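You operate a simulated robot arm through the tools that you are given. There is no shell and no other tool.

You run a simulated two-armed robot. Do the job below in one go: nothing can be reset, and whatever is moved stays where it is left.

TASK
Shut the big door and slide its latch home.
Fine: open the grey flap, switch on, hold Down; switch off and shut the flap after. Where these are worked on the way, their far stop is far enough and under half their travel is too little: grey flap.

It is judged by the outcome, as a careful person would: the job done as asked, and still so three seconds after it is handed in. It fails if anything else is knocked over, pushed out of place, dropped, spilled or broken.

THE ROBOT
Two 7-joint arms with fingered hands on one trunk that stands fixed in place. Base frame: the origin is at the foot of the trunk, x ahead of it, y to its left, z up. Readings come in mm, rad, newtons and seconds.
The left shoulder is at [78, 128, 1205], the right one opposite. Payload 5 kg a hand.
Tool frame (each hand has its own): the origin (TCP) lies between the finger pads and is the grasp point; the fingertips stand 37 mm ahead of it; z points along the fingers, y is the line along which they close. Largest opening 124 mm; the body of the gripper starts 43 mm behind the TCP. The gripper is a hand of 3 fingers: y runs from the thumb to the fingers, the wrist lies at [-21, -116, -203] in the tool frame, and closing takes about 1.5 s.
Orientation is told as [roll, pitch, yaw] about the base's x, y, z axes, in that order, counted from this pose: with the fingers straight down and the wrist toward the robot, the tool's x, y and z point along [0, 1, 0], [1, 0, 0] and [0, 0, -1] of the base frame.

THE INTERFACE
- The arms move only by the tool play_rows. It takes "left_rows", "right_rows" or both (then of equal length, played together; a hand with none holds still); each is text: rows parted by semicolons, each of 7 numbers parted by spaces: the shift along the tool's x, y, z in mm, then the turn, a rotation vector about the tool's x, y, z in rad, then the gripper command, from -1 (shut) to 1 (fully open), values between in proportion. In form: x y z rx ry rz gripper; .... A call has 1 to 20 rows; each row shifts and turns the commanded pose from where the row before left it, along the tool's axes as they then stand. Rows are played at 5 a second. More than 50 mm and 0.15 rad between two rows, or a gripper value outside its range, and nothing of the call is played. Where a pose cannot be reached the arm comes as near as it can. A force on the tool above 90 N (or 10 N above the force at the start of the call, whichever is more), or a blocked arm, ends the call early, and 0.2 s more pass. The fingers move at their own pace (about 45 mm/s each) and stop on an object; they squeeze with about 29 N. The grip force told is the motor's: it shows also when the fingers shut on nothing. Time passes only in rows, and 0.2 s behind the last, so rows that do not move let the fingers close. The reply holds the time, the measured pose of the TCP, the force on the tool along the base axes, the opening and the grip force, in the units named above and with some noise, with the torque about the TCP (base axes, N m) and any sound that the robot's microphone picked up.
- Cameras (640 x 400 px; columns grow to the right, rows downward): "scene" is now at [239.7, 3.2, 1414.5]; the picture's right is [0.06, -1.00, 0.00], its down [-0.18, -0.01, -0.98] and it looks along [0.98, 0.06, -0.18] (base axes); focal length 214 px, centre (320, 200). "left" rides on the left gripper at [-72, -104, -154] in its tool frame; the picture's right is [-0.83, -0.26, 0.49], its down [0.51, -0.72, 0.47] and it looks along [0.23, 0.64, 0.73] (tool axes); focal length 243 px, centre (320, 200). "right" rides on the right gripper at [72, -104, -154] in its tool frame; the picture's right is [-0.83, 0.26, -0.49], its down [-0.51, -0.72, 0.47] and it looks along [-0.23, 0.64, 0.73] (tool axes); focal length 243 px, centre (320, 200). There is no depth. A picture from a camera that has moved, and an enlarged one, comes with that camera's place and axes in the base frame and with its lens.
- snapshot(camera): a new picture of that camera. No time passes.
- lift_body(by): slides the trunk up (or, below 0, down) by that many mm; the arms and the scene camera ride with it, the base frame stays. It gives what a move gives, with no picture.
- set_grasp(shape, hand): the hand has 3 fingers and takes this shape, open, in about a second: jaw (thumb against the fingers, like two jaws); tri (thumb and two fingers); tip (a fingertip pinch); poke (one finger out to press); point (the index stretched); flat (the hand flat); cup (the hand cupped); fist (a fist). The gripper value then closes the fingers along that shape, each until it touches; the sizes above hold for jaw. It gives what a move gives, with no picture.
- turn_head(pan, tilt): turns the head with the scene camera to pan (to the left, within 1.396 rad either way) and tilt (down, from -0.506 to 1.204), counted from straight ahead of the robot. It gives what a move gives.
- close_up(camera, box): a new picture of the part [left, top, right, bottom] of that camera's present view, enlarged. No time passes.
- finish_job(): hands the job in; it is judged then, once.

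Places have to be worked out from the pictures, the camera data and where the tool is seen. Open the grippers and draw the arms clear of the work before you hand the job in, unless the task says otherwise.

The tools are called after "Emit:" as name(argument=value, ...) on one line, values as JSON. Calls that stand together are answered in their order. play_rows: Moves the arms, as the interface text tells. Its arguments: {"type":"object","properties":{"left_rows":{"type":"string"},"right_rows":{"type":"string"}},"required":[]} The other tools are called the same way: lift_body (by) slides the trunk up or down; set_grasp (shape, hand) gives the hand a shape; turn_head (pan, tilt) turns the head that bears the scene camera; snapshot (camera) takes a picture; close_up (camera, box) takes an enlarged picture of a part of a camera's view; finish_job () hands the job in.

At the start:

```text
clock: 0.0
left_position: [537.1, 269.3, 1568.3]
left_orientation: [-0.001, 0.0, -0.001]
left_ft_force: [0.2, -0.9, -0.1]
left_wrist_torque: [-0.01, 0.01, 0.01]
left_finger_gap: 123.5
left_grasp_force: 0.2
left_shape: jaw
right_position: [569.5, -194.1, 1539.2]
right_orientation: [0.0, 0.001, -0.001]
right_ft_force: [-0.2, 0.8, -0.3]
right_wrist_torque: [-0.06, -0.03, 0.0]
right_finger_gap: 123.6
right_grasp_force: 0.1
right_shape: jaw
trunk travel left (down, up): [-400.0, 163.0]
head pan, tilt: [0.059, 0.183]
```

scene: 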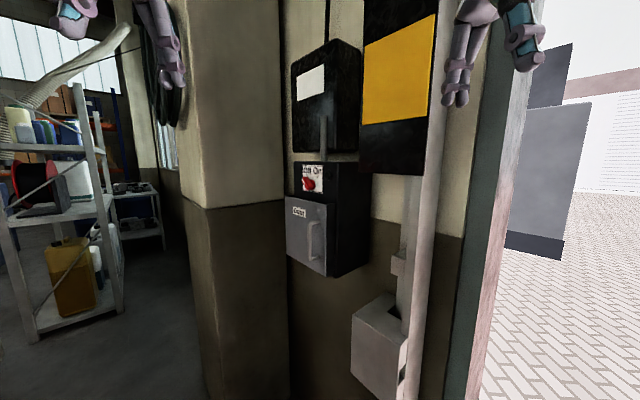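
right: 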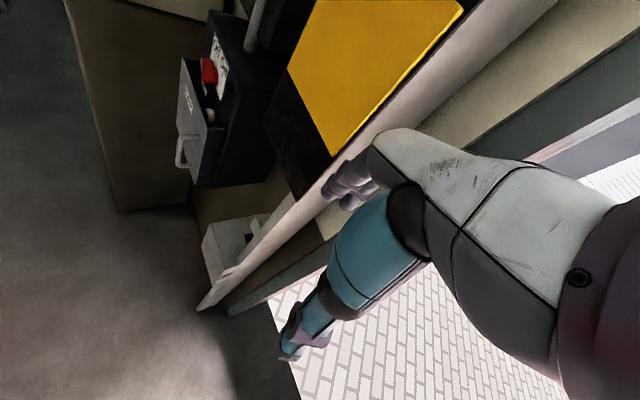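
left: 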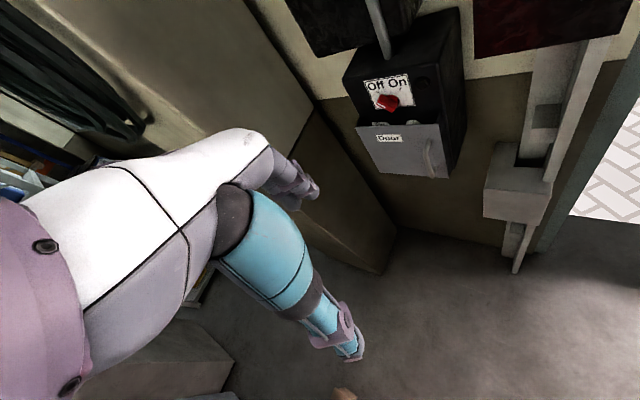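

I start by looking closely at the control box, the flap and the door region in the scene view.

Emit:
close_up(camera="scene", box=[270, 140, 390, 290])

Emit:
close_up(camera="scene", box=[340, 180, 500, 400])

Emit:
close_up(camera="left", box=[320, 0, 620, 280])

Emit:
close_up(camera="right", box=[160, 0, 480, 320])

Emit:
turn_head(pan=-0.5, tilt=0.2)

```text
2.67 times, centred on (330, 215) of scene
camera zoom: at [239.7, 3.2, 1414.5], right [0.06, -1.0, 0.0], down [-0.18, -0.01, -0.98], along [0.98, 0.06, -0.18], focal length 572 px, centre (293, 160)
```

zoom: 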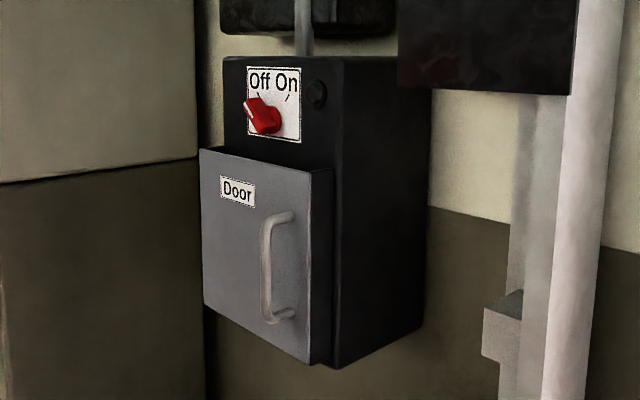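

```text
1.82 times, centred on (420, 290) of scene
camera zoom: at [239.7, 3.2, 1414.5], right [0.06, -1.0, 0.0], down [-0.18, -0.01, -0.98], along [0.98, 0.06, -0.18], focal length 390 px, centre (138, 36)
```

zoom: 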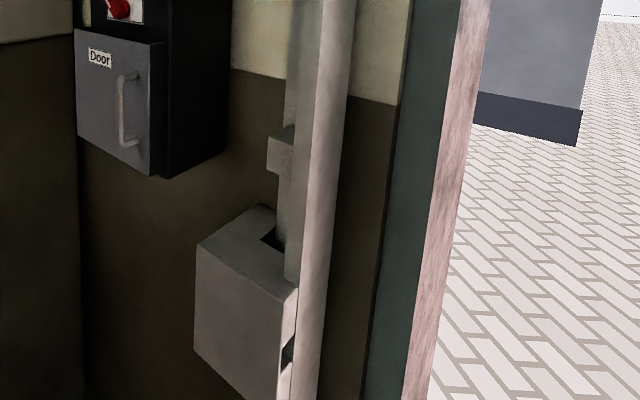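

```text
1.43 times, centred on (470, 140) of left
camera zoom: at [433.9, 197.4, 1721.5], right [-0.26, -0.83, -0.49], down [-0.72, 0.51, -0.47], along [0.64, 0.23, -0.73], focal length 347 px, centre (106, 286)
```

zoom: 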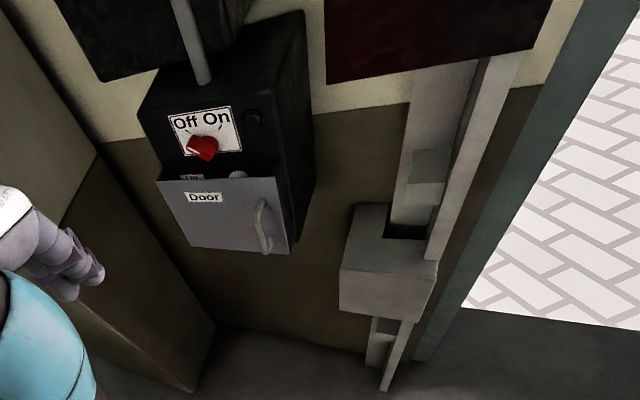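

```text
1.25 times, centred on (320, 160) of right
camera zoom: at [465.1, -121.1, 1693.0], right [0.26, -0.83, 0.49], down [-0.72, -0.51, -0.47], along [0.64, -0.23, -0.73], focal length 303 px, centre (320, 250)
```

zoom: 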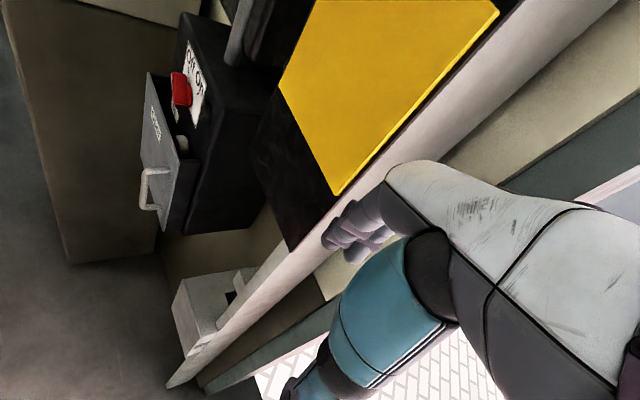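

```text
clock: 1.0
left_position: [538.1, 269.2, 1568.0]
left_orientation: [0.0, 0.0, 0.0]
left_ft_force: [1.0, 0.5, 0.2]
left_wrist_torque: [0.0, 0.02, -0.02]
left_finger_gap: 123.4
left_grasp_force: 0.2
left_shape: jaw
right_position: [568.8, -193.8, 1539.0]
right_orientation: [0.0, -0.002, 0.002]
right_ft_force: [-1.8, 0.1, 0.2]
right_wrist_torque: [-0.04, -0.02, 0.01]
right_finger_gap: 123.6
right_grasp_force: 0.1
right_shape: jaw
trunk travel left (down, up): [-400.0, 163.0]
head pan, tilt: [-0.499, 0.201]
```

Turned right; look for the door itself and the latch.

Emit:
snapshot(camera="scene")

Emit:
turn_head(pan=-0.3, tilt=-0.4)

Emit:
snapshot(camera="scene")

Emit:
turn_head(pan=0.0, tilt=0.7)

Emit:
snapshot(camera="scene")

Emit:
turn_head(pan=-1.1, tilt=0.3)

Emit:
snapshot(camera="scene")

```text
taken
camera scene: at [228.7, -46.9, 1412.8], right [-0.48, -0.88, 0.0], down [-0.18, 0.1, -0.98], along [0.86, -0.47, -0.2], focal length 214 px, centre (320, 200)
```

scene: 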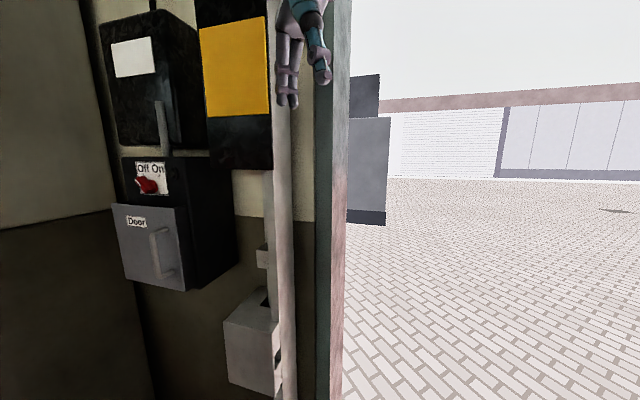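

```text
clock: 2.0
left_position: [536.9, 269.5, 1567.6]
left_orientation: [-0.002, 0.0, 0.001]
left_ft_force: [0.2, -0.6, -0.3]
left_wrist_torque: [-0.01, 0.04, 0.02]
left_finger_gap: 123.3
left_grasp_force: 0.1
left_shape: jaw
right_position: [567.9, -194.6, 1538.9]
right_orientation: [0.0, -0.001, -0.002]
right_ft_force: [-0.1, -0.7, 0.1]
right_wrist_torque: [0.03, 0.01, -0.01]
right_finger_gap: 123.5
right_grasp_force: 0.0
right_shape: jaw
trunk travel left (down, up): [-400.0, 163.0]
head pan, tilt: [-0.3, -0.4]
```

```text
taken
camera scene: at [216.8, -24.0, 1464.2], right [-0.3, -0.96, 0.0], down [0.37, -0.11, -0.92], along [0.88, -0.27, 0.39], focal length 214 px, centre (320, 200)
```

scene: 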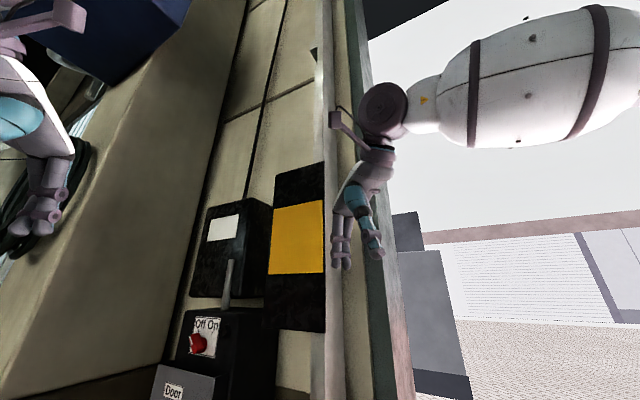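

```text
clock: 3.3
left_position: [537.0, 269.9, 1566.8]
left_orientation: [0.001, 0.0, -0.001]
left_ft_force: [-0.5, -0.2, -0.3]
left_wrist_torque: [0.02, -0.01, 0.0]
left_finger_gap: 123.7
left_grasp_force: 0.0
left_shape: jaw
right_position: [568.3, -194.5, 1539.5]
right_orientation: [0.0, 0.0, 0.001]
right_ft_force: [0.5, 0.1, 0.3]
right_wrist_torque: [-0.02, -0.01, -0.03]
right_finger_gap: 123.5
right_grasp_force: 0.0
right_shape: jaw
trunk travel left (down, up): [-400.0, 163.0]
head pan, tilt: [0.0, 0.7]
```

```text
taken
camera scene: at [231.8, -2.4, 1367.5], right [0.0, -1.0, 0.0], down [-0.64, 0.0, -0.77], along [0.77, 0.0, -0.64], focal length 214 px, centre (320, 200)
```

scene: 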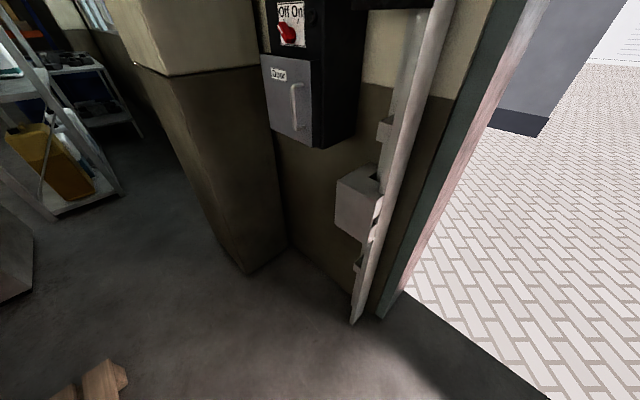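

```text
clock: 4.6
left_position: [537.8, 270.0, 1568.0]
left_orientation: [0.001, 0.001, 0.0]
left_ft_force: [0.8, -0.1, 0.7]
left_wrist_torque: [-0.03, 0.0, -0.01]
left_finger_gap: 123.6
left_grasp_force: 0.0
left_shape: jaw
right_position: [569.8, -195.5, 1538.4]
right_orientation: [0.0, 0.001, 0.001]
right_ft_force: [0.7, -0.1, 0.0]
right_wrist_torque: [0.01, 0.01, 0.01]
right_finger_gap: 123.7
right_grasp_force: 0.0
right_shape: jaw
trunk travel left (down, up): [-400.0, 163.0]
head pan, tilt: [-1.1, 0.3]
```

```text
taken
camera scene: at [189.3, -85.5, 1403.5], right [-0.89, -0.45, 0.0], down [-0.13, 0.26, -0.96], along [0.43, -0.85, -0.3], focal length 214 px, centre (320, 200)
```

scene: 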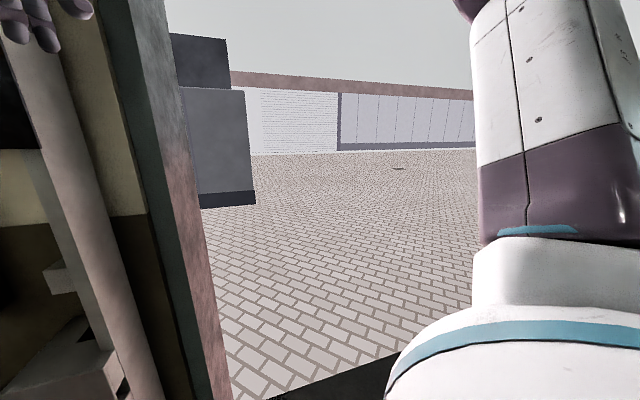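

The door seems to be a roller/lift door worked by the box labelled Door. I look up to see where its leaf is, and closer at the rail and the latch box.

Emit:
turn_head(pan=-0.8, tilt=-0.506)

Emit:
snapshot(camera="scene")

Emit:
turn_head(pan=-0.35, tilt=0.6)

Emit:
snapshot(camera="scene")

Emit:
close_up(camera="scene", box=[220, 90, 420, 330])

Emit:
close_up(camera="scene", box=[100, 0, 240, 150])

Emit:
close_up(camera="left", box=[330, 50, 470, 190])

Emit:
close_up(camera="left", box=[460, 80, 600, 280])

```text
clock: 5.8
left_position: [538.5, 268.7, 1567.3]
left_orientation: [0.0, -0.003, 0.001]
left_ft_force: [-0.1, 0.3, 0.1]
left_wrist_torque: [-0.01, -0.01, 0.01]
left_finger_gap: 123.6
left_grasp_force: 0.0
left_shape: jaw
right_position: [570.1, -196.0, 1538.3]
right_orientation: [0.001, 0.0, 0.0]
right_ft_force: [0.1, -0.2, 0.5]
right_wrist_torque: [0.03, 0.02, -0.04]
right_finger_gap: 123.6
right_grasp_force: 0.0
right_shape: jaw
trunk travel left (down, up): [-400.0, 163.0]
head pan, tilt: [-0.799, -0.499]
```

```text
taken
camera scene: at [193.7, -50.6, 1471.2], right [-0.72, -0.7, 0.0], down [0.33, -0.34, -0.88], along [0.61, -0.63, 0.48], focal length 214 px, centre (320, 200)
```

scene: 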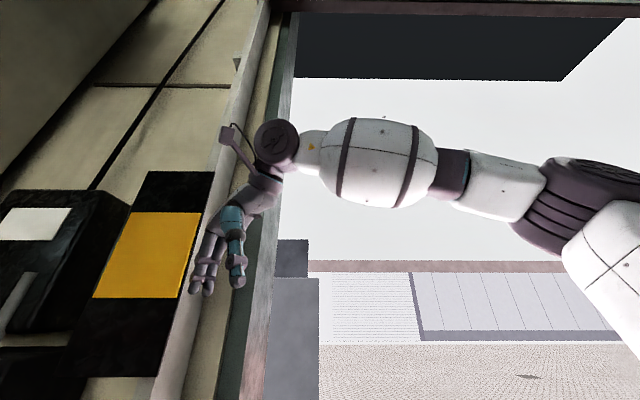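

```text
clock: 7.1
left_position: [536.4, 269.4, 1567.8]
left_orientation: [0.0, 0.001, -0.001]
left_ft_force: [0.3, -0.2, -0.1]
left_wrist_torque: [0.02, 0.02, -0.01]
left_finger_gap: 123.7
left_grasp_force: 0.0
left_shape: jaw
right_position: [569.5, -195.4, 1538.9]
right_orientation: [0.001, 0.001, -0.001]
right_ft_force: [0.1, 0.8, -0.1]
right_wrist_torque: [-0.01, -0.03, 0.01]
right_finger_gap: 123.7
right_grasp_force: 0.1
right_shape: jaw
trunk travel left (down, up): [-400.0, 163.0]
head pan, tilt: [-0.351, 0.6]
```

```text
taken
camera scene: at [229.8, -32.7, 1376.1], right [-0.34, -0.94, 0.0], down [-0.53, 0.19, -0.83], along [0.78, -0.28, -0.56], focal length 214 px, centre (320, 200)
```

scene: 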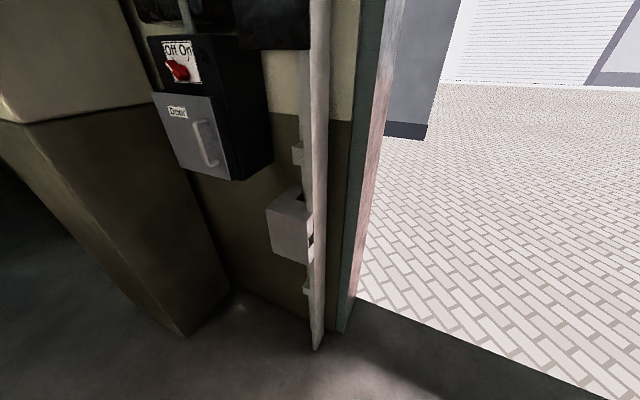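

```text
1.67 times, centred on (320, 210) of scene
camera zoom: at [229.8, -32.7, 1376.1], right [-0.34, -0.94, 0.0], down [-0.53, 0.19, -0.83], along [0.78, -0.28, -0.56], focal length 358 px, centre (320, 183)
```

zoom: 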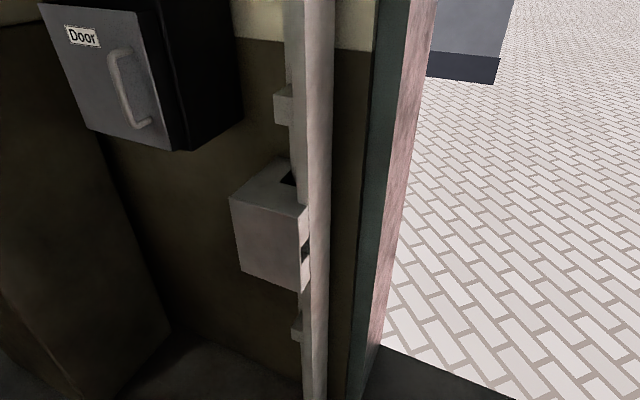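

```text
2.67 times, centred on (170, 75) of scene
camera zoom: at [229.8, -32.7, 1376.1], right [-0.34, -0.94, 0.0], down [-0.53, 0.19, -0.83], along [0.78, -0.28, -0.56], focal length 572 px, centre (720, 533)
```

zoom: 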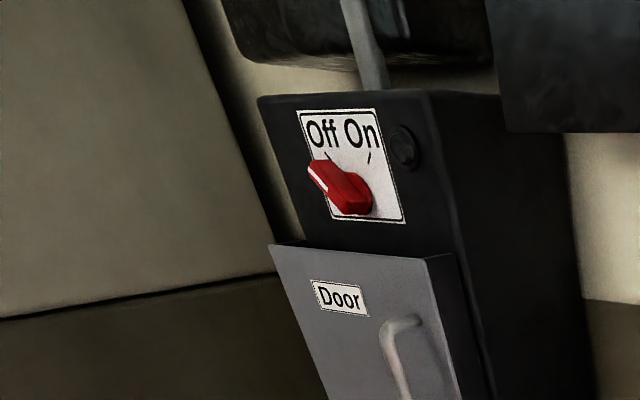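

```text
2.86 times, centred on (400, 120) of left
camera zoom: at [433.9, 197.4, 1721.5], right [-0.26, -0.83, -0.49], down [-0.72, 0.51, -0.47], along [0.64, 0.23, -0.73], focal length 693 px, centre (91, 429)
```

zoom: 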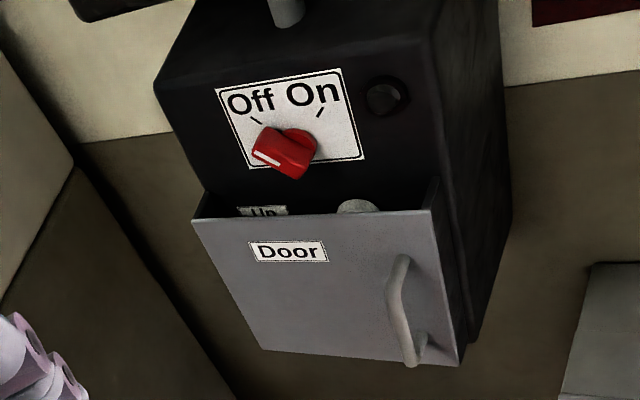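

```text
2.00 times, centred on (530, 180) of left
camera zoom: at [433.9, 197.4, 1721.5], right [-0.26, -0.83, -0.49], down [-0.72, 0.51, -0.47], along [0.64, 0.23, -0.73], focal length 485 px, centre (-100, 240)
```

zoom: 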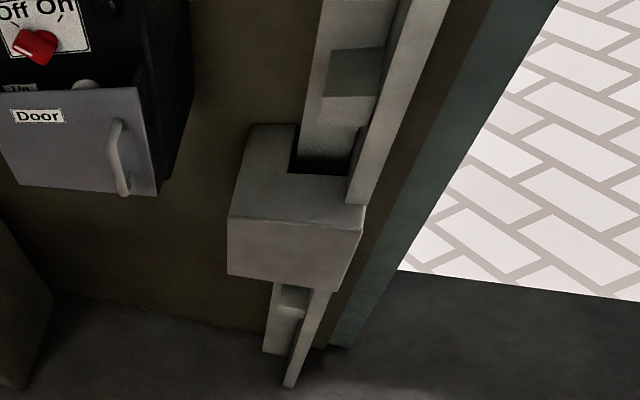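

The grey "Door" flap has its handle at the right, so it likely hinges on the left, and the buttons (Up visible) are behind it. I zoom further for measurement.

Emit:
close_up(camera="left", box=[360, 100, 460, 190])

Emit:
close_up(camera="right", box=[170, 30, 270, 200])

Emit:
close_up(camera="scene", box=[140, 30, 280, 190])

Emit:
close_up(camera="scene", box=[260, 130, 340, 230])

Emit:
close_up(camera="scene", box=[260, 220, 360, 350])

```text
4.44 times, centred on (410, 145) of left
camera zoom: at [433.9, 197.4, 1721.5], right [-0.26, -0.83, -0.49], down [-0.72, 0.51, -0.47], along [0.64, 0.23, -0.73], focal length 1078 px, centre (-80, 444)
```

zoom: 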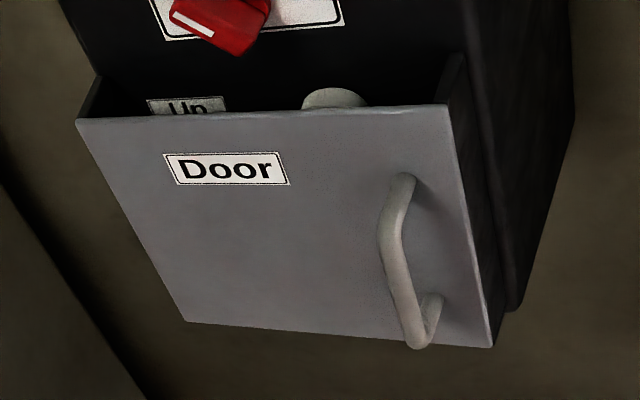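

```text
2.35 times, centred on (220, 115) of right
camera zoom: at [465.0, -121.1, 1693.0], right [0.26, -0.83, 0.49], down [-0.72, -0.51, -0.47], along [0.64, -0.23, -0.73], focal length 571 px, centre (555, 400)
```

zoom: 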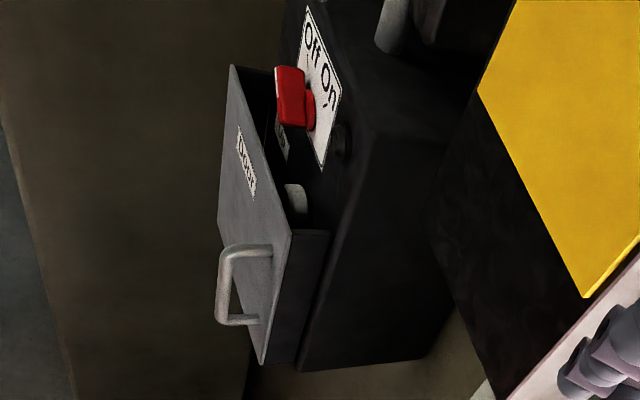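

```text
2.50 times, centred on (210, 110) of scene
camera zoom: at [229.8, -32.7, 1376.1], right [-0.34, -0.94, 0.0], down [-0.53, 0.19, -0.83], along [0.78, -0.28, -0.56], focal length 536 px, centre (595, 425)
```

zoom: 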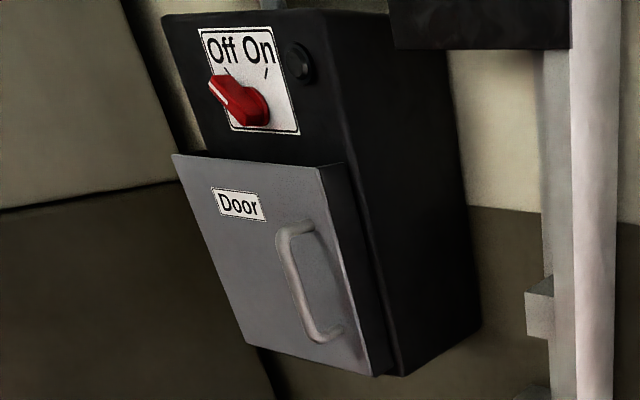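

```text
4.00 times, centred on (300, 180) of scene
camera zoom: at [229.8, -32.7, 1376.1], right [-0.34, -0.94, 0.0], down [-0.53, 0.19, -0.83], along [0.78, -0.28, -0.56], focal length 858 px, centre (400, 280)
```

zoom: 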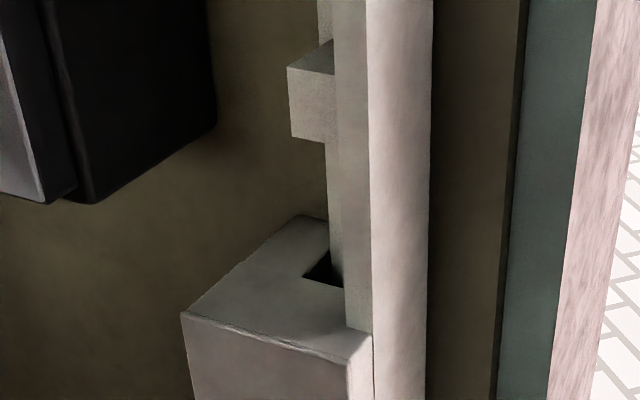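

```text
3.08 times, centred on (310, 285) of scene
camera zoom: at [229.8, -32.7, 1376.1], right [-0.34, -0.94, 0.0], down [-0.53, 0.19, -0.83], along [0.78, -0.28, -0.56], focal length 660 px, centre (351, -62)
```

zoom: 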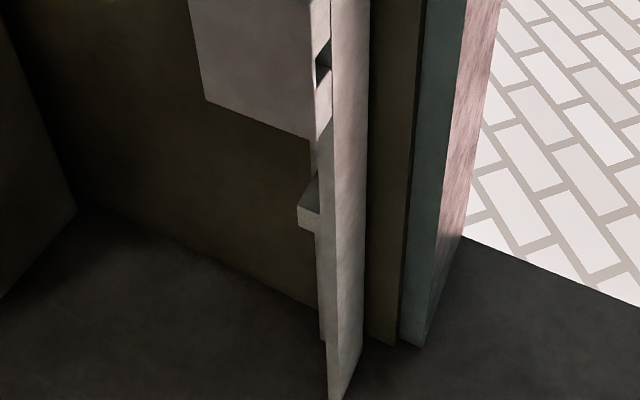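

The flap's corners triangulate to about (953,170) on the left and (819,22) on the right, z 1083–1298. So the wall is yawed about 45°, with outward normal n≈(-0.74,0.67,0), and the handle bar is near (808,68), z 1142–1250. I turn the left hand so its fingers point at the wall with closing direction horizontal.

Emit:
play_rows(left_rows="0 0 0 -0.0544 -0.1226 -0.0544 1;0 0 0 -0.0544 -0.1226 -0.0544 1;0 0 0 -0.0544 -0.1226 -0.0544 1;0 0 0 -0.0544 -0.1226 -0.0544 1;0 0 0 -0.0544 -0.1226 -0.0544 1;0 0 0 -0.0544 -0.1226 -0.0544 1;0 0 0 -0.0544 -0.1226 -0.0544 1;0 0 0 -0.0544 -0.1226 -0.0544 1;0 0 0 -0.0544 -0.1226 -0.0544 1;0 0 0 -0.0544 -0.1226 -0.0544 1;0 0 0 -0.0544 -0.1226 -0.0544 1;0 0 0 -0.0544 -0.1226 -0.0544 1")

Emit:
turn_head(pan=0.0, tilt=0.2)

Emit:
snapshot(camera="scene")

Emit:
snapshot(camera="left")

```text
clock: 9.7
left_position: [537.6, 268.3, 1567.9]
left_orientation: [-1.57, -0.001, 0.838]
left_ft_force: [0.4, -0.5, -0.5]
left_wrist_torque: [0.01, 0.02, -0.02]
left_finger_gap: 123.9
left_grasp_force: 0.1
left_shape: jaw
right_position: [568.3, -194.2, 1538.7]
right_orientation: [-0.001, 0.002, -0.001]
right_ft_force: [-0.1, 0.3, 0.8]
right_wrist_torque: [0.0, 0.01, 0.03]
right_finger_gap: 123.5
right_grasp_force: 0.0
right_shape: jaw
trunk travel left (down, up): [-400.0, 163.0]
head pan, tilt: [-0.351, 0.6]
```

```text
clock: 10.6
left_position: [537.9, 270.5, 1567.6]
left_orientation: [-1.57, 0.0, 0.836]
left_ft_force: [-0.5, 0.4, -0.3]
left_wrist_torque: [0.01, 0.01, -0.01]
left_finger_gap: 123.6
left_grasp_force: 0.0
left_shape: jaw
right_position: [568.7, -195.4, 1539.0]
right_orientation: [0.0, 0.002, 0.0]
right_ft_force: [0.3, 0.2, 0.7]
right_wrist_torque: [0.01, 0.04, -0.01]
right_finger_gap: 123.8
right_grasp_force: 0.1
right_shape: jaw
trunk travel left (down, up): [-400.0, 163.0]
head pan, tilt: [0.0, 0.201]
```

```text
taken
camera scene: at [239.9, -2.4, 1412.8], right [0.0, -1.0, 0.0], down [-0.2, 0.0, -0.98], along [0.98, 0.0, -0.2], focal length 214 px, centre (320, 200)
```

scene: 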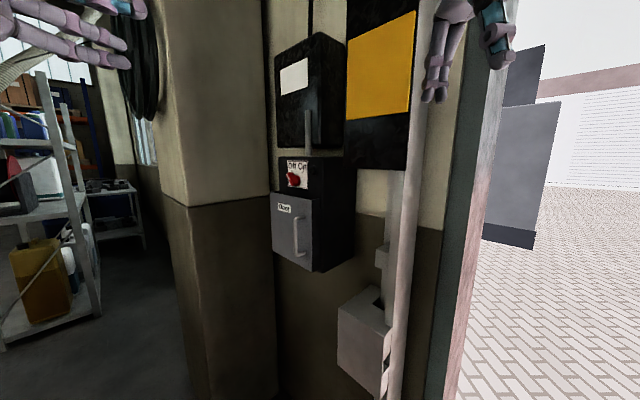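

```text
taken
camera left: at [354.0, 295.6, 1640.7], right [0.19, -0.52, 0.83], down [-0.13, -0.85, -0.51], along [0.97, -0.01, -0.23], focal length 243 px, centre (320, 200)
```

left: 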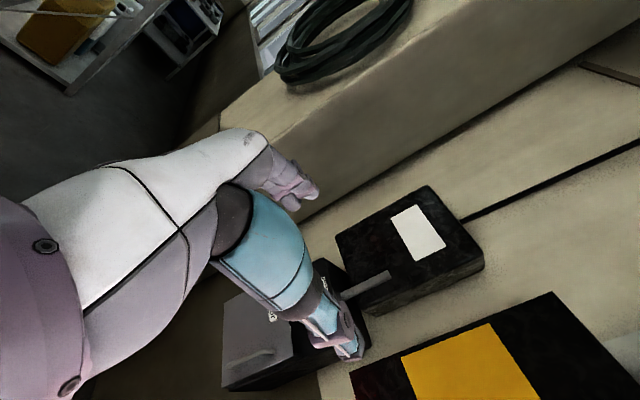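

The turn went fully through. Now I bring the left hand down to a standoff about 120 mm in front of the handle.

Emit:
play_rows(left_rows="37 2 5 0 0 0 1;37 2 10 0 0 0 1;37 3 15 0 0 0 1;37 3 20 0 0 0 1;37 3 22 0 0 0 1;37 3 24 0 0 0 1;37 3 24 0 0 0 1;37 3 24 0 0 0 1;37 4 24 0 0 0 1;37 4 24 0 0 0 1;0 0 12 0 0 0 1;0 0 12 0 0 0 1")

Emit:
snapshot(camera="scene")

Emit:
snapshot(camera="left")

Emit:
snapshot(camera="right")

```text
clock: 13.2
left_position: [739.4, 147.8, 1255.4]
left_orientation: [-1.561, -0.001, 0.837]
left_ft_force: [0.5, 0.3, -0.1]
left_wrist_torque: [-0.01, -0.03, 0.02]
left_finger_gap: 123.8
left_grasp_force: 0.0
left_shape: jaw
left hand out of reach, approached as far as the arm can: row 4, 5, 9, 10, 11
right_position: [570.2, -195.2, 1538.1]
right_orientation: [0.0, -0.001, 0.0]
right_ft_force: [0.0, -0.7, 1.1]
right_wrist_torque: [0.03, 0.02, -0.01]
right_finger_gap: 123.8
right_grasp_force: 0.0
right_shape: jaw
trunk travel left (down, up): [-400.0, 163.0]
head pan, tilt: [0.0, 0.201]
```

```text
taken
camera scene: at [240.3, -2.8, 1412.9], right [0.0, -1.0, 0.0], down [-0.2, 0.0, -0.98], along [0.98, 0.0, -0.2], focal length 214 px, centre (320, 200)
```

scene: 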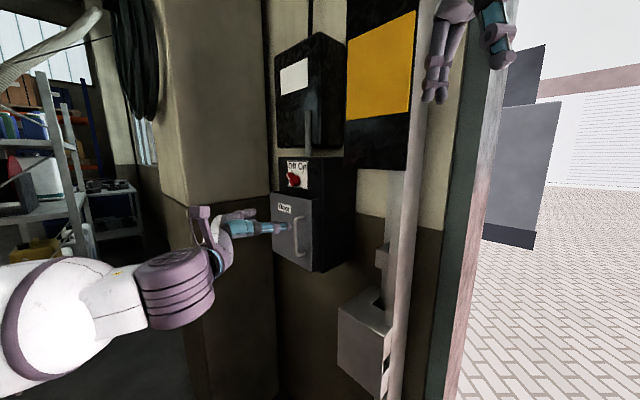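

```text
taken
camera left: at [555.7, 173.4, 1328.5], right [0.19, -0.53, 0.83], down [-0.14, -0.85, -0.51], along [0.97, -0.01, -0.24], focal length 243 px, centre (320, 200)
```

left: 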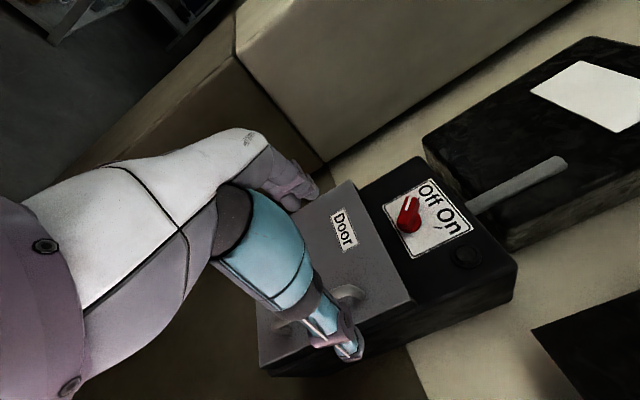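

```text
taken
camera right: at [465.4, -121.6, 1692.9], right [0.26, -0.83, 0.49], down [-0.72, -0.51, -0.47], along [0.64, -0.23, -0.73], focal length 243 px, centre (320, 200)
```

right: 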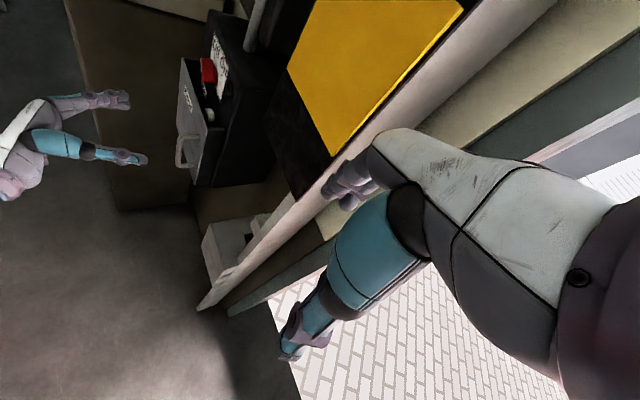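

Hand is at z 1255, lined up about 13 mm left of the bar, with some rows limited by the arm folding. I move down 58, right 13 and 45 forward, then check.

Emit:
play_rows(left_rows="5 -4 15 0 0 0 1;10 -4 15 0 0 0 1;15 -5 15 0 0 0 1;15 0 0 0 0 0 1;13 0 0 0 0 0 1;0 0 0 0 0 0 1")

Emit:
snapshot(camera="left")

Emit:
close_up(camera="right", box=[30, 40, 270, 220])

Emit:
close_up(camera="scene", box=[190, 150, 370, 290])

```text
clock: 14.6
left_position: [765.5, 104.5, 1245.2]
left_orientation: [-1.559, -0.003, 0.835]
left_ft_force: [-0.3, 0.3, -0.3]
left_wrist_torque: [-0.02, 0.01, 0.01]
left_finger_gap: 123.8
left_grasp_force: 0.1
left_shape: jaw
left hand out of reach, approached as far as the arm can: row 2, 3, 4, 5
right_position: [569.8, -195.3, 1539.6]
right_orientation: [0.0, 0.0, -0.001]
right_ft_force: [-0.1, 0.2, 0.3]
right_wrist_torque: [0.02, 0.0, 0.03]
right_finger_gap: 123.7
right_grasp_force: 0.1
right_shape: jaw
trunk travel left (down, up): [-400.0, 163.0]
head pan, tilt: [0.0, 0.201]
```

```text
taken
camera left: at [582.5, 130.6, 1320.6], right [0.2, -0.53, 0.82], down [-0.14, -0.85, -0.52], along [0.97, -0.01, -0.24], focal length 243 px, centre (320, 200)
```

left: 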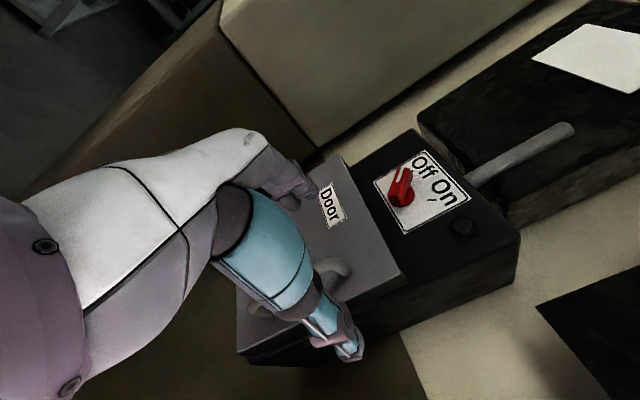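

```text
2.22 times, centred on (150, 130) of right
camera zoom: at [465.1, -121.2, 1693.0], right [0.26, -0.83, 0.49], down [-0.72, -0.51, -0.47], along [0.64, -0.23, -0.73], focal length 539 px, centre (698, 356)
```

zoom: 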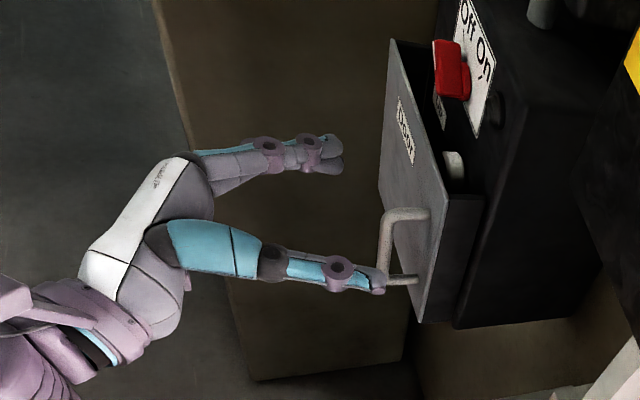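

```text
2.86 times, centred on (280, 220) of scene
camera zoom: at [240.0, -2.5, 1412.8], right [0.0, -1.0, 0.0], down [-0.2, 0.0, -0.98], along [0.98, 0.0, -0.2], focal length 613 px, centre (434, 143)
```

zoom: 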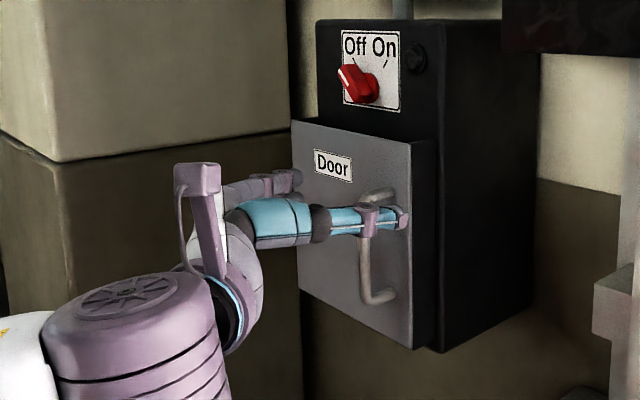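

The hand is aligned with the bar in w but sits near its top and the arm cannot fold further down. I lower the trunk by 50 mm instead; the fingertips are still ~12 mm in front of the bar.

Emit:
lift_body(by=-50)

Emit:
close_up(camera="right", box=[30, 40, 270, 220])

Emit:
close_up(camera="scene", box=[190, 130, 370, 270])

```text
clock: 15.5
left_position: [763.9, 104.8, 1196.3]
left_orientation: [-1.572, -0.001, 0.839]
left_ft_force: [0.0, -0.1, -0.4]
left_wrist_torque: [-0.02, 0.03, 0.02]
left_finger_gap: 123.7
left_grasp_force: 0.1
left_shape: jaw
right_position: [566.1, -194.1, 1489.8]
right_orientation: [-0.001, -0.004, 0.001]
right_ft_force: [-0.9, 0.1, -0.1]
right_wrist_torque: [0.01, -0.03, -0.03]
right_finger_gap: 123.8
right_grasp_force: 0.1
right_shape: jaw
trunk travel left (down, up): [-350.0, 213.0]
head pan, tilt: [0.0, 0.201]
```

```text
2.22 times, centred on (150, 130) of right
camera zoom: at [463.4, -121.2, 1643.6], right [0.26, -0.83, 0.49], down [-0.72, -0.51, -0.47], along [0.64, -0.23, -0.73], focal length 539 px, centre (698, 356)
```

zoom: 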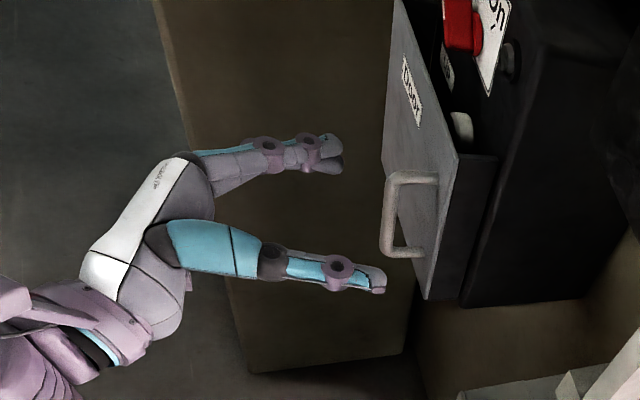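

```text
2.86 times, centred on (280, 200) of scene
camera zoom: at [251.7, -2.5, 1361.6], right [0.0, -1.0, 0.0], down [-0.2, 0.0, -0.98], along [0.98, 0.0, -0.2], focal length 613 px, centre (434, 200)
```

zoom: 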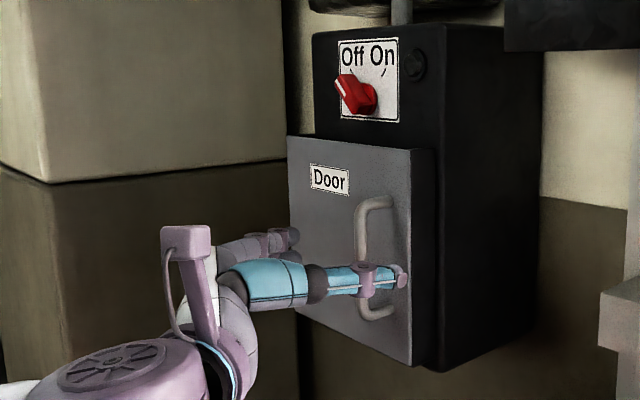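

Fingers now straddle the bar's height. I advance 38 mm so the tips pass the bar with about 18 mm to the flap.

Emit:
play_rows(left_rows="0 0 10 0 0 0 1;0 0 10 0 0 0 1;0 0 10 0 0 0 1;0 0 8 0 0 0 1;0 0 0 0 0 0 1")

Emit:
close_up(camera="right", box=[30, 40, 270, 220])

Emit:
close_up(camera="scene", box=[190, 130, 370, 270])

Emit:
snapshot(camera="left")

```text
clock: 16.7
left_position: [794.5, 79.5, 1195.9]
left_orientation: [-1.57, 0.0, 0.836]
left_ft_force: [-0.1, 0.4, 0.3]
left_wrist_torque: [-0.02, 0.04, 0.0]
left_finger_gap: 123.6
left_grasp_force: 0.1
left_shape: jaw
right_position: [568.0, -194.1, 1487.8]
right_orientation: [0.001, 0.001, 0.0]
right_ft_force: [-0.4, 0.2, 0.1]
right_wrist_torque: [0.02, 0.02, 0.01]
right_finger_gap: 123.3
right_grasp_force: 0.1
right_shape: jaw
trunk travel left (down, up): [-350.0, 213.0]
head pan, tilt: [0.0, 0.201]
```

```text
2.22 times, centred on (150, 130) of right
camera zoom: at [464.7, -120.9, 1643.1], right [0.26, -0.83, 0.49], down [-0.72, -0.51, -0.47], along [0.64, -0.23, -0.73], focal length 539 px, centre (698, 356)
```

zoom: 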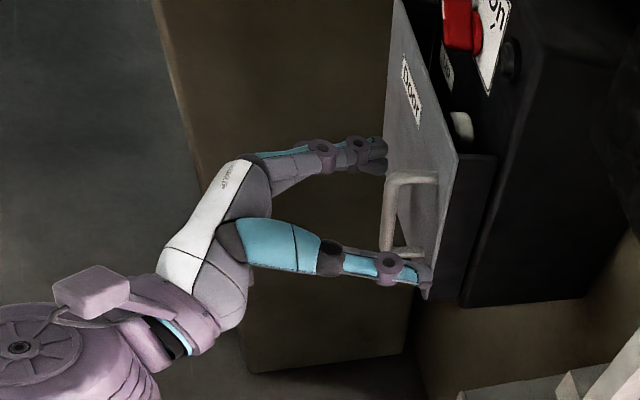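

```text
2.86 times, centred on (280, 200) of scene
camera zoom: at [252.3, -2.2, 1361.5], right [0.0, -1.0, 0.0], down [-0.2, 0.0, -0.98], along [0.98, 0.0, -0.2], focal length 613 px, centre (434, 200)
```

zoom: 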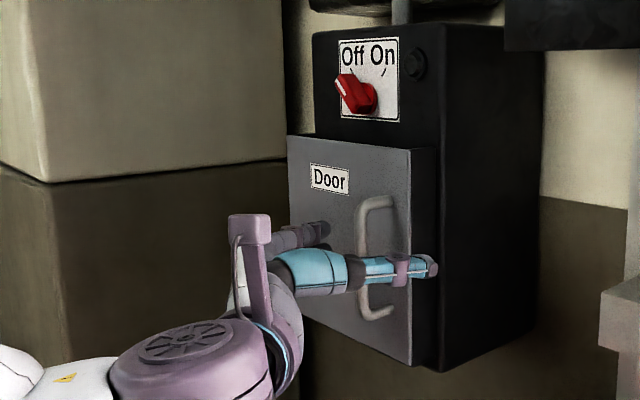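

```text
taken
camera left: at [610.2, 106.7, 1269.2], right [0.19, -0.52, 0.83], down [-0.13, -0.85, -0.51], along [0.97, -0.01, -0.23], focal length 243 px, centre (320, 200)
```

left: 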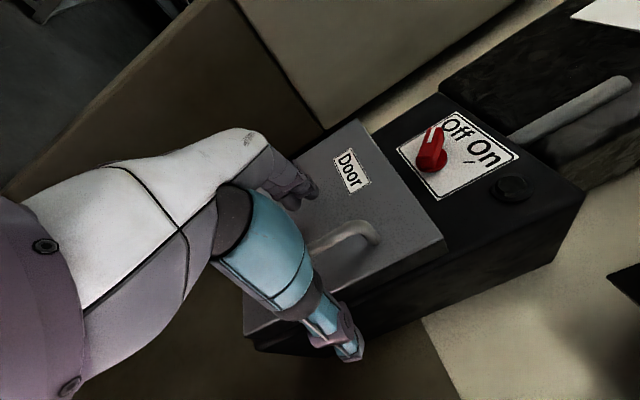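

The bar lies between thumb and fingers, so I close the hand on it.

Emit:
play_rows(left_rows="0 0 0 0 0 0 -1;0 0 0 0 0 0 -1;0 0 0 0 0 0 -1;0 0 0 0 0 0 -1;0 0 0 0 0 0 -1;0 0 0 0 0 0 -1;0 0 0 0 0 0 -1;0 0 0 0 0 0 -1;0 0 0 0 0 0 -1")

Emit:
close_up(camera="right", box=[30, 40, 270, 220])

Emit:
close_up(camera="scene", box=[190, 130, 370, 270])

```text
clock: 18.7
left_position: [794.4, 81.2, 1197.0]
left_orientation: [-1.569, 0.001, 0.837]
left_ft_force: [1.2, 0.0, -0.5]
left_wrist_torque: [-0.07, 0.02, 0.0]
left_finger_gap: 6.5
left_grasp_force: 29.3
left_shape: jaw
right_position: [569.1, -195.3, 1488.7]
right_orientation: [0.0, 0.0, -0.002]
right_ft_force: [0.9, -0.9, 0.3]
right_wrist_torque: [0.03, 0.03, -0.01]
right_finger_gap: 123.6
right_grasp_force: 0.1
right_shape: jaw
trunk travel left (down, up): [-350.0, 213.0]
head pan, tilt: [0.0, 0.201]
```

```text
2.22 times, centred on (150, 130) of right
camera zoom: at [465.4, -121.0, 1642.9], right [0.26, -0.83, 0.49], down [-0.72, -0.51, -0.47], along [0.64, -0.23, -0.73], focal length 539 px, centre (698, 356)
```

zoom: 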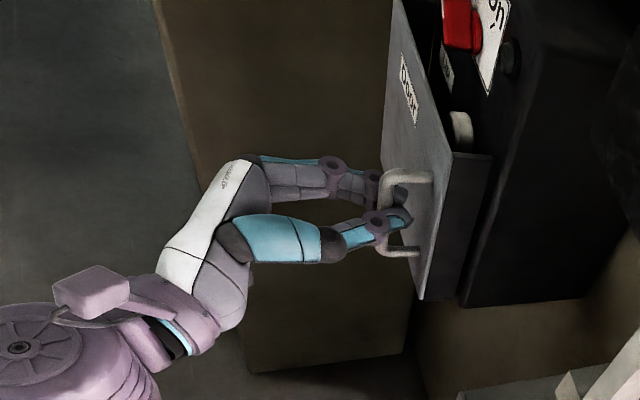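

```text
2.86 times, centred on (280, 200) of scene
camera zoom: at [252.9, -2.3, 1361.3], right [0.0, -1.0, 0.0], down [-0.2, 0.0, -0.98], along [0.98, 0.0, -0.2], focal length 613 px, centre (434, 200)
```

zoom: 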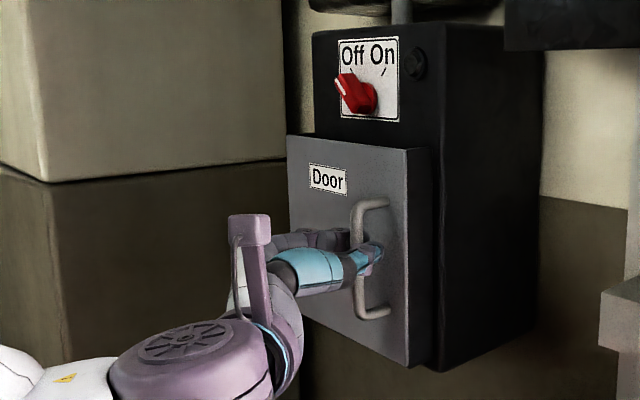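

The bar is held (29 N, gap 6.5). I start pulling along the hinge arc, turning the hand partly with it, for the first 20°.

Emit:
play_rows(left_rows="0 5.4 -14.7 0.035 0 0 -1;0 4.9 -14.9 0.035 0 0 -1;0 7 -14 0.035 0 0 -1;0 6.5 -14.3 0.035 0 0 -1;0 0 0 0 0 0 -1")

Emit:
close_up(camera="right", box=[30, 40, 270, 220])

Emit:
close_up(camera="scene", box=[190, 130, 370, 270])

```text
clock: 19.9
left_position: [774.2, 139.5, 1193.6]
left_orientation: [-1.569, 0.002, 0.697]
left_ft_force: [32.4, 3.3, 9.5]
left_wrist_torque: [-0.12, -0.26, 0.38]
left_finger_gap: 6.8
left_grasp_force: 28.7
left_shape: jaw
right_position: [573.8, -195.8, 1486.1]
right_orientation: [0.0, 0.003, 0.0]
right_ft_force: [0.5, 0.4, 0.1]
right_wrist_torque: [0.02, -0.02, 0.01]
right_finger_gap: 123.7
right_grasp_force: 0.1
right_shape: jaw
trunk travel left (down, up): [-350.0, 213.0]
head pan, tilt: [0.0, 0.201]
```

```text
2.22 times, centred on (150, 130) of right
camera zoom: at [470.4, -121.3, 1641.4], right [0.26, -0.83, 0.49], down [-0.72, -0.51, -0.47], along [0.64, -0.23, -0.73], focal length 539 px, centre (698, 356)
```

zoom: 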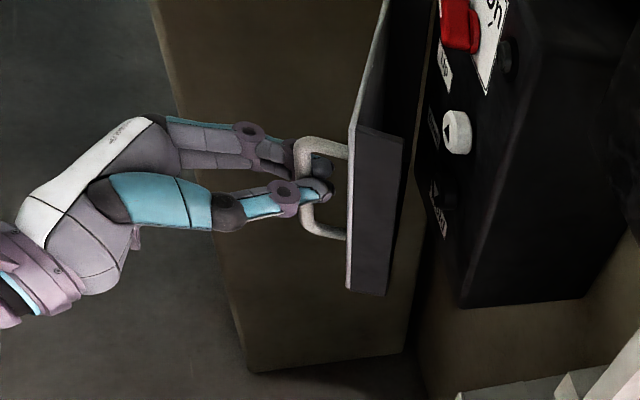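

```text
2.86 times, centred on (280, 200) of scene
camera zoom: at [257.1, -2.5, 1360.6], right [0.0, -1.0, 0.0], down [-0.2, 0.0, -0.98], along [0.98, 0.0, -0.2], focal length 613 px, centre (434, 200)
```

zoom: 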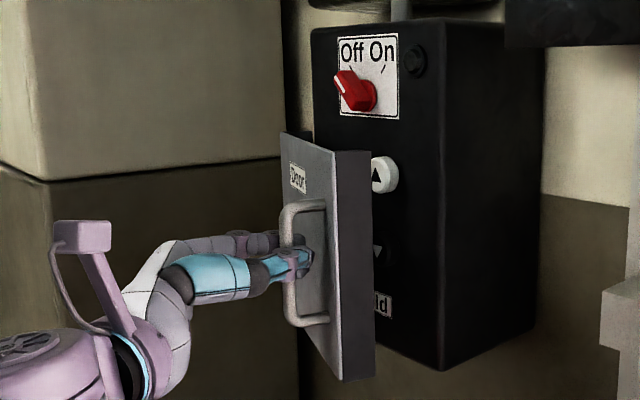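

The flap opens to the left and is a lid with depth, so its hinge lies further back (about (985,145)); the buttons Up (white) and Down (black) with "Hold" show behind. The +x pull tells me the arc radius was off, so I correct the arc and go on.

Emit:
play_rows(left_rows="0 14.8 -11.3 0.035 0 0 -1;0 14.4 -11.8 0.035 0 0 -1;0 12.8 -12 0.035 0 0 -1;0 12.4 -12.5 0.035 0 0 -1;0 0 0 0 0 0 -1")

Emit:
close_up(camera="right", box=[0, 0, 270, 220])

Emit:
close_up(camera="scene", box=[170, 130, 370, 270])

```text
clock: 21.1
left_position: [785.5, 208.1, 1196.1]
left_orientation: [-1.572, -0.001, 0.555]
left_ft_force: [3.6, -0.8, -0.6]
left_wrist_torque: [-0.06, 0.02, 0.05]
left_finger_gap: 6.7
left_grasp_force: 28.6
left_shape: jaw
right_position: [569.4, -195.8, 1488.5]
right_orientation: [0.0, 0.002, -0.001]
right_ft_force: [-0.2, -0.3, 0.4]
right_wrist_torque: [-0.02, 0.01, -0.01]
right_finger_gap: 123.7
right_grasp_force: 0.1
right_shape: jaw
trunk travel left (down, up): [-350.0, 213.0]
head pan, tilt: [0.0, 0.201]
```

```text
1.82 times, centred on (135, 110) of right
camera zoom: at [465.8, -121.7, 1642.7], right [0.26, -0.83, 0.49], down [-0.72, -0.51, -0.47], along [0.64, -0.23, -0.73], focal length 441 px, centre (656, 364)
```

zoom: 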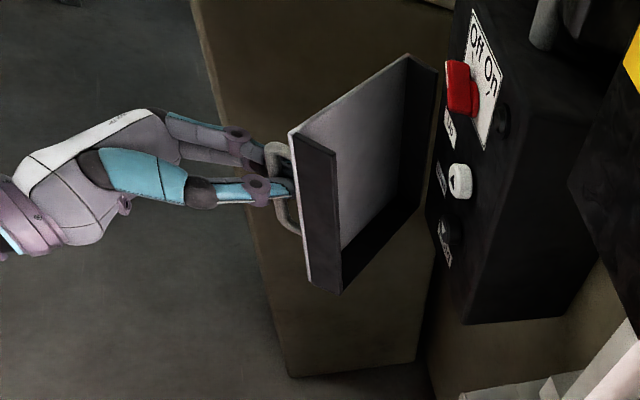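

```text
2.86 times, centred on (270, 200) of scene
camera zoom: at [253.2, -2.9, 1361.3], right [0.0, -1.0, 0.0], down [-0.2, 0.0, -0.98], along [0.98, 0.0, -0.2], focal length 613 px, centre (463, 200)
```

zoom: 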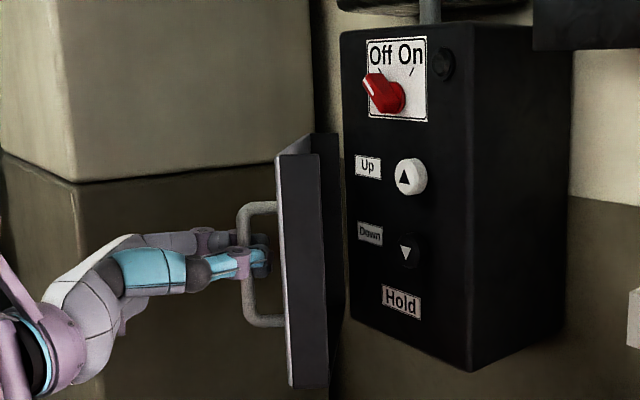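

Force is now low and the flap is about 35–45° open. I continue along the same arc for another 40°.

Emit:
play_rows(left_rows="0 14 -10.7 0.035 0 0 -1;0 13.6 -11.2 0.035 0 0 -1;0 15.1 -9.3 0.035 0 0 -1;0 14.8 -9.8 0.035 0 0 -1;0 15.9 -7.7 0.035 0 0 -1;0 15.7 -8.2 0.035 0 0 -1;0 16.7 -6.1 0.035 0 0 -1;0 16.5 -6.6 0.035 0 0 -1;0 0 0 0 0 0 -1")

Emit:
close_up(camera="right", box=[0, 0, 270, 220])

Emit:
close_up(camera="scene", box=[130, 130, 370, 290])

```text
clock: 23.1
left_position: [866.1, 321.6, 1196.0]
left_orientation: [-1.571, 0.0, 0.274]
left_ft_force: [3.4, -3.9, -3.2]
left_wrist_torque: [-0.03, 0.09, -0.04]
left_finger_gap: 6.4
left_grasp_force: 28.5
left_shape: jaw
right_position: [568.9, -195.2, 1488.5]
right_orientation: [0.0, 0.0, 0.001]
right_ft_force: [0.4, 0.1, -0.8]
right_wrist_torque: [0.0, 0.0, 0.03]
right_finger_gap: 123.8
right_grasp_force: 0.1
right_shape: jaw
trunk travel left (down, up): [-350.0, 213.0]
head pan, tilt: [0.0, 0.201]
```

```text
1.82 times, centred on (135, 110) of right
camera zoom: at [465.6, -121.7, 1642.8], right [0.26, -0.83, 0.49], down [-0.72, -0.51, -0.47], along [0.64, -0.23, -0.73], focal length 441 px, centre (656, 364)
```

zoom: 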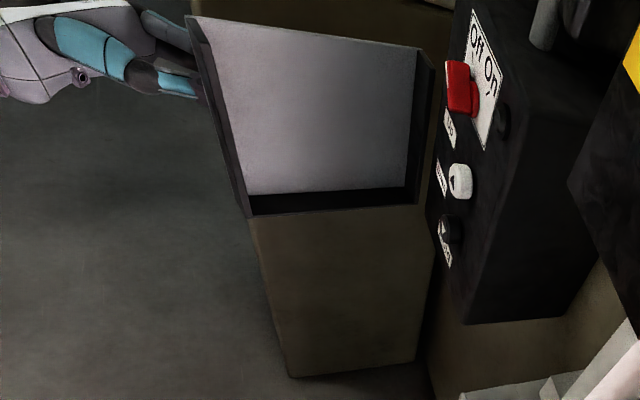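

```text
2.50 times, centred on (250, 210) of scene
camera zoom: at [253.1, -2.8, 1361.3], right [0.0, -1.0, 0.0], down [-0.2, 0.0, -0.98], along [0.98, 0.0, -0.2], focal length 536 px, centre (495, 175)
```

zoom: 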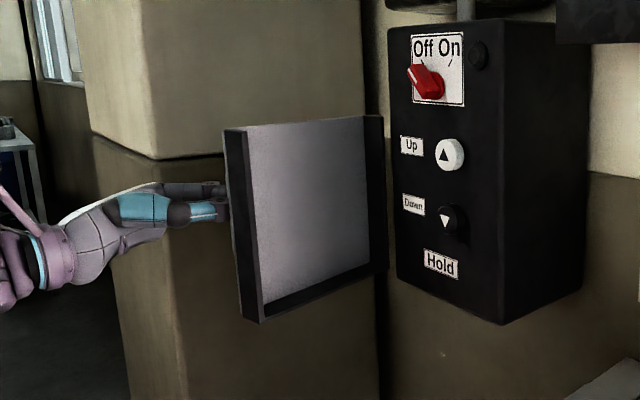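

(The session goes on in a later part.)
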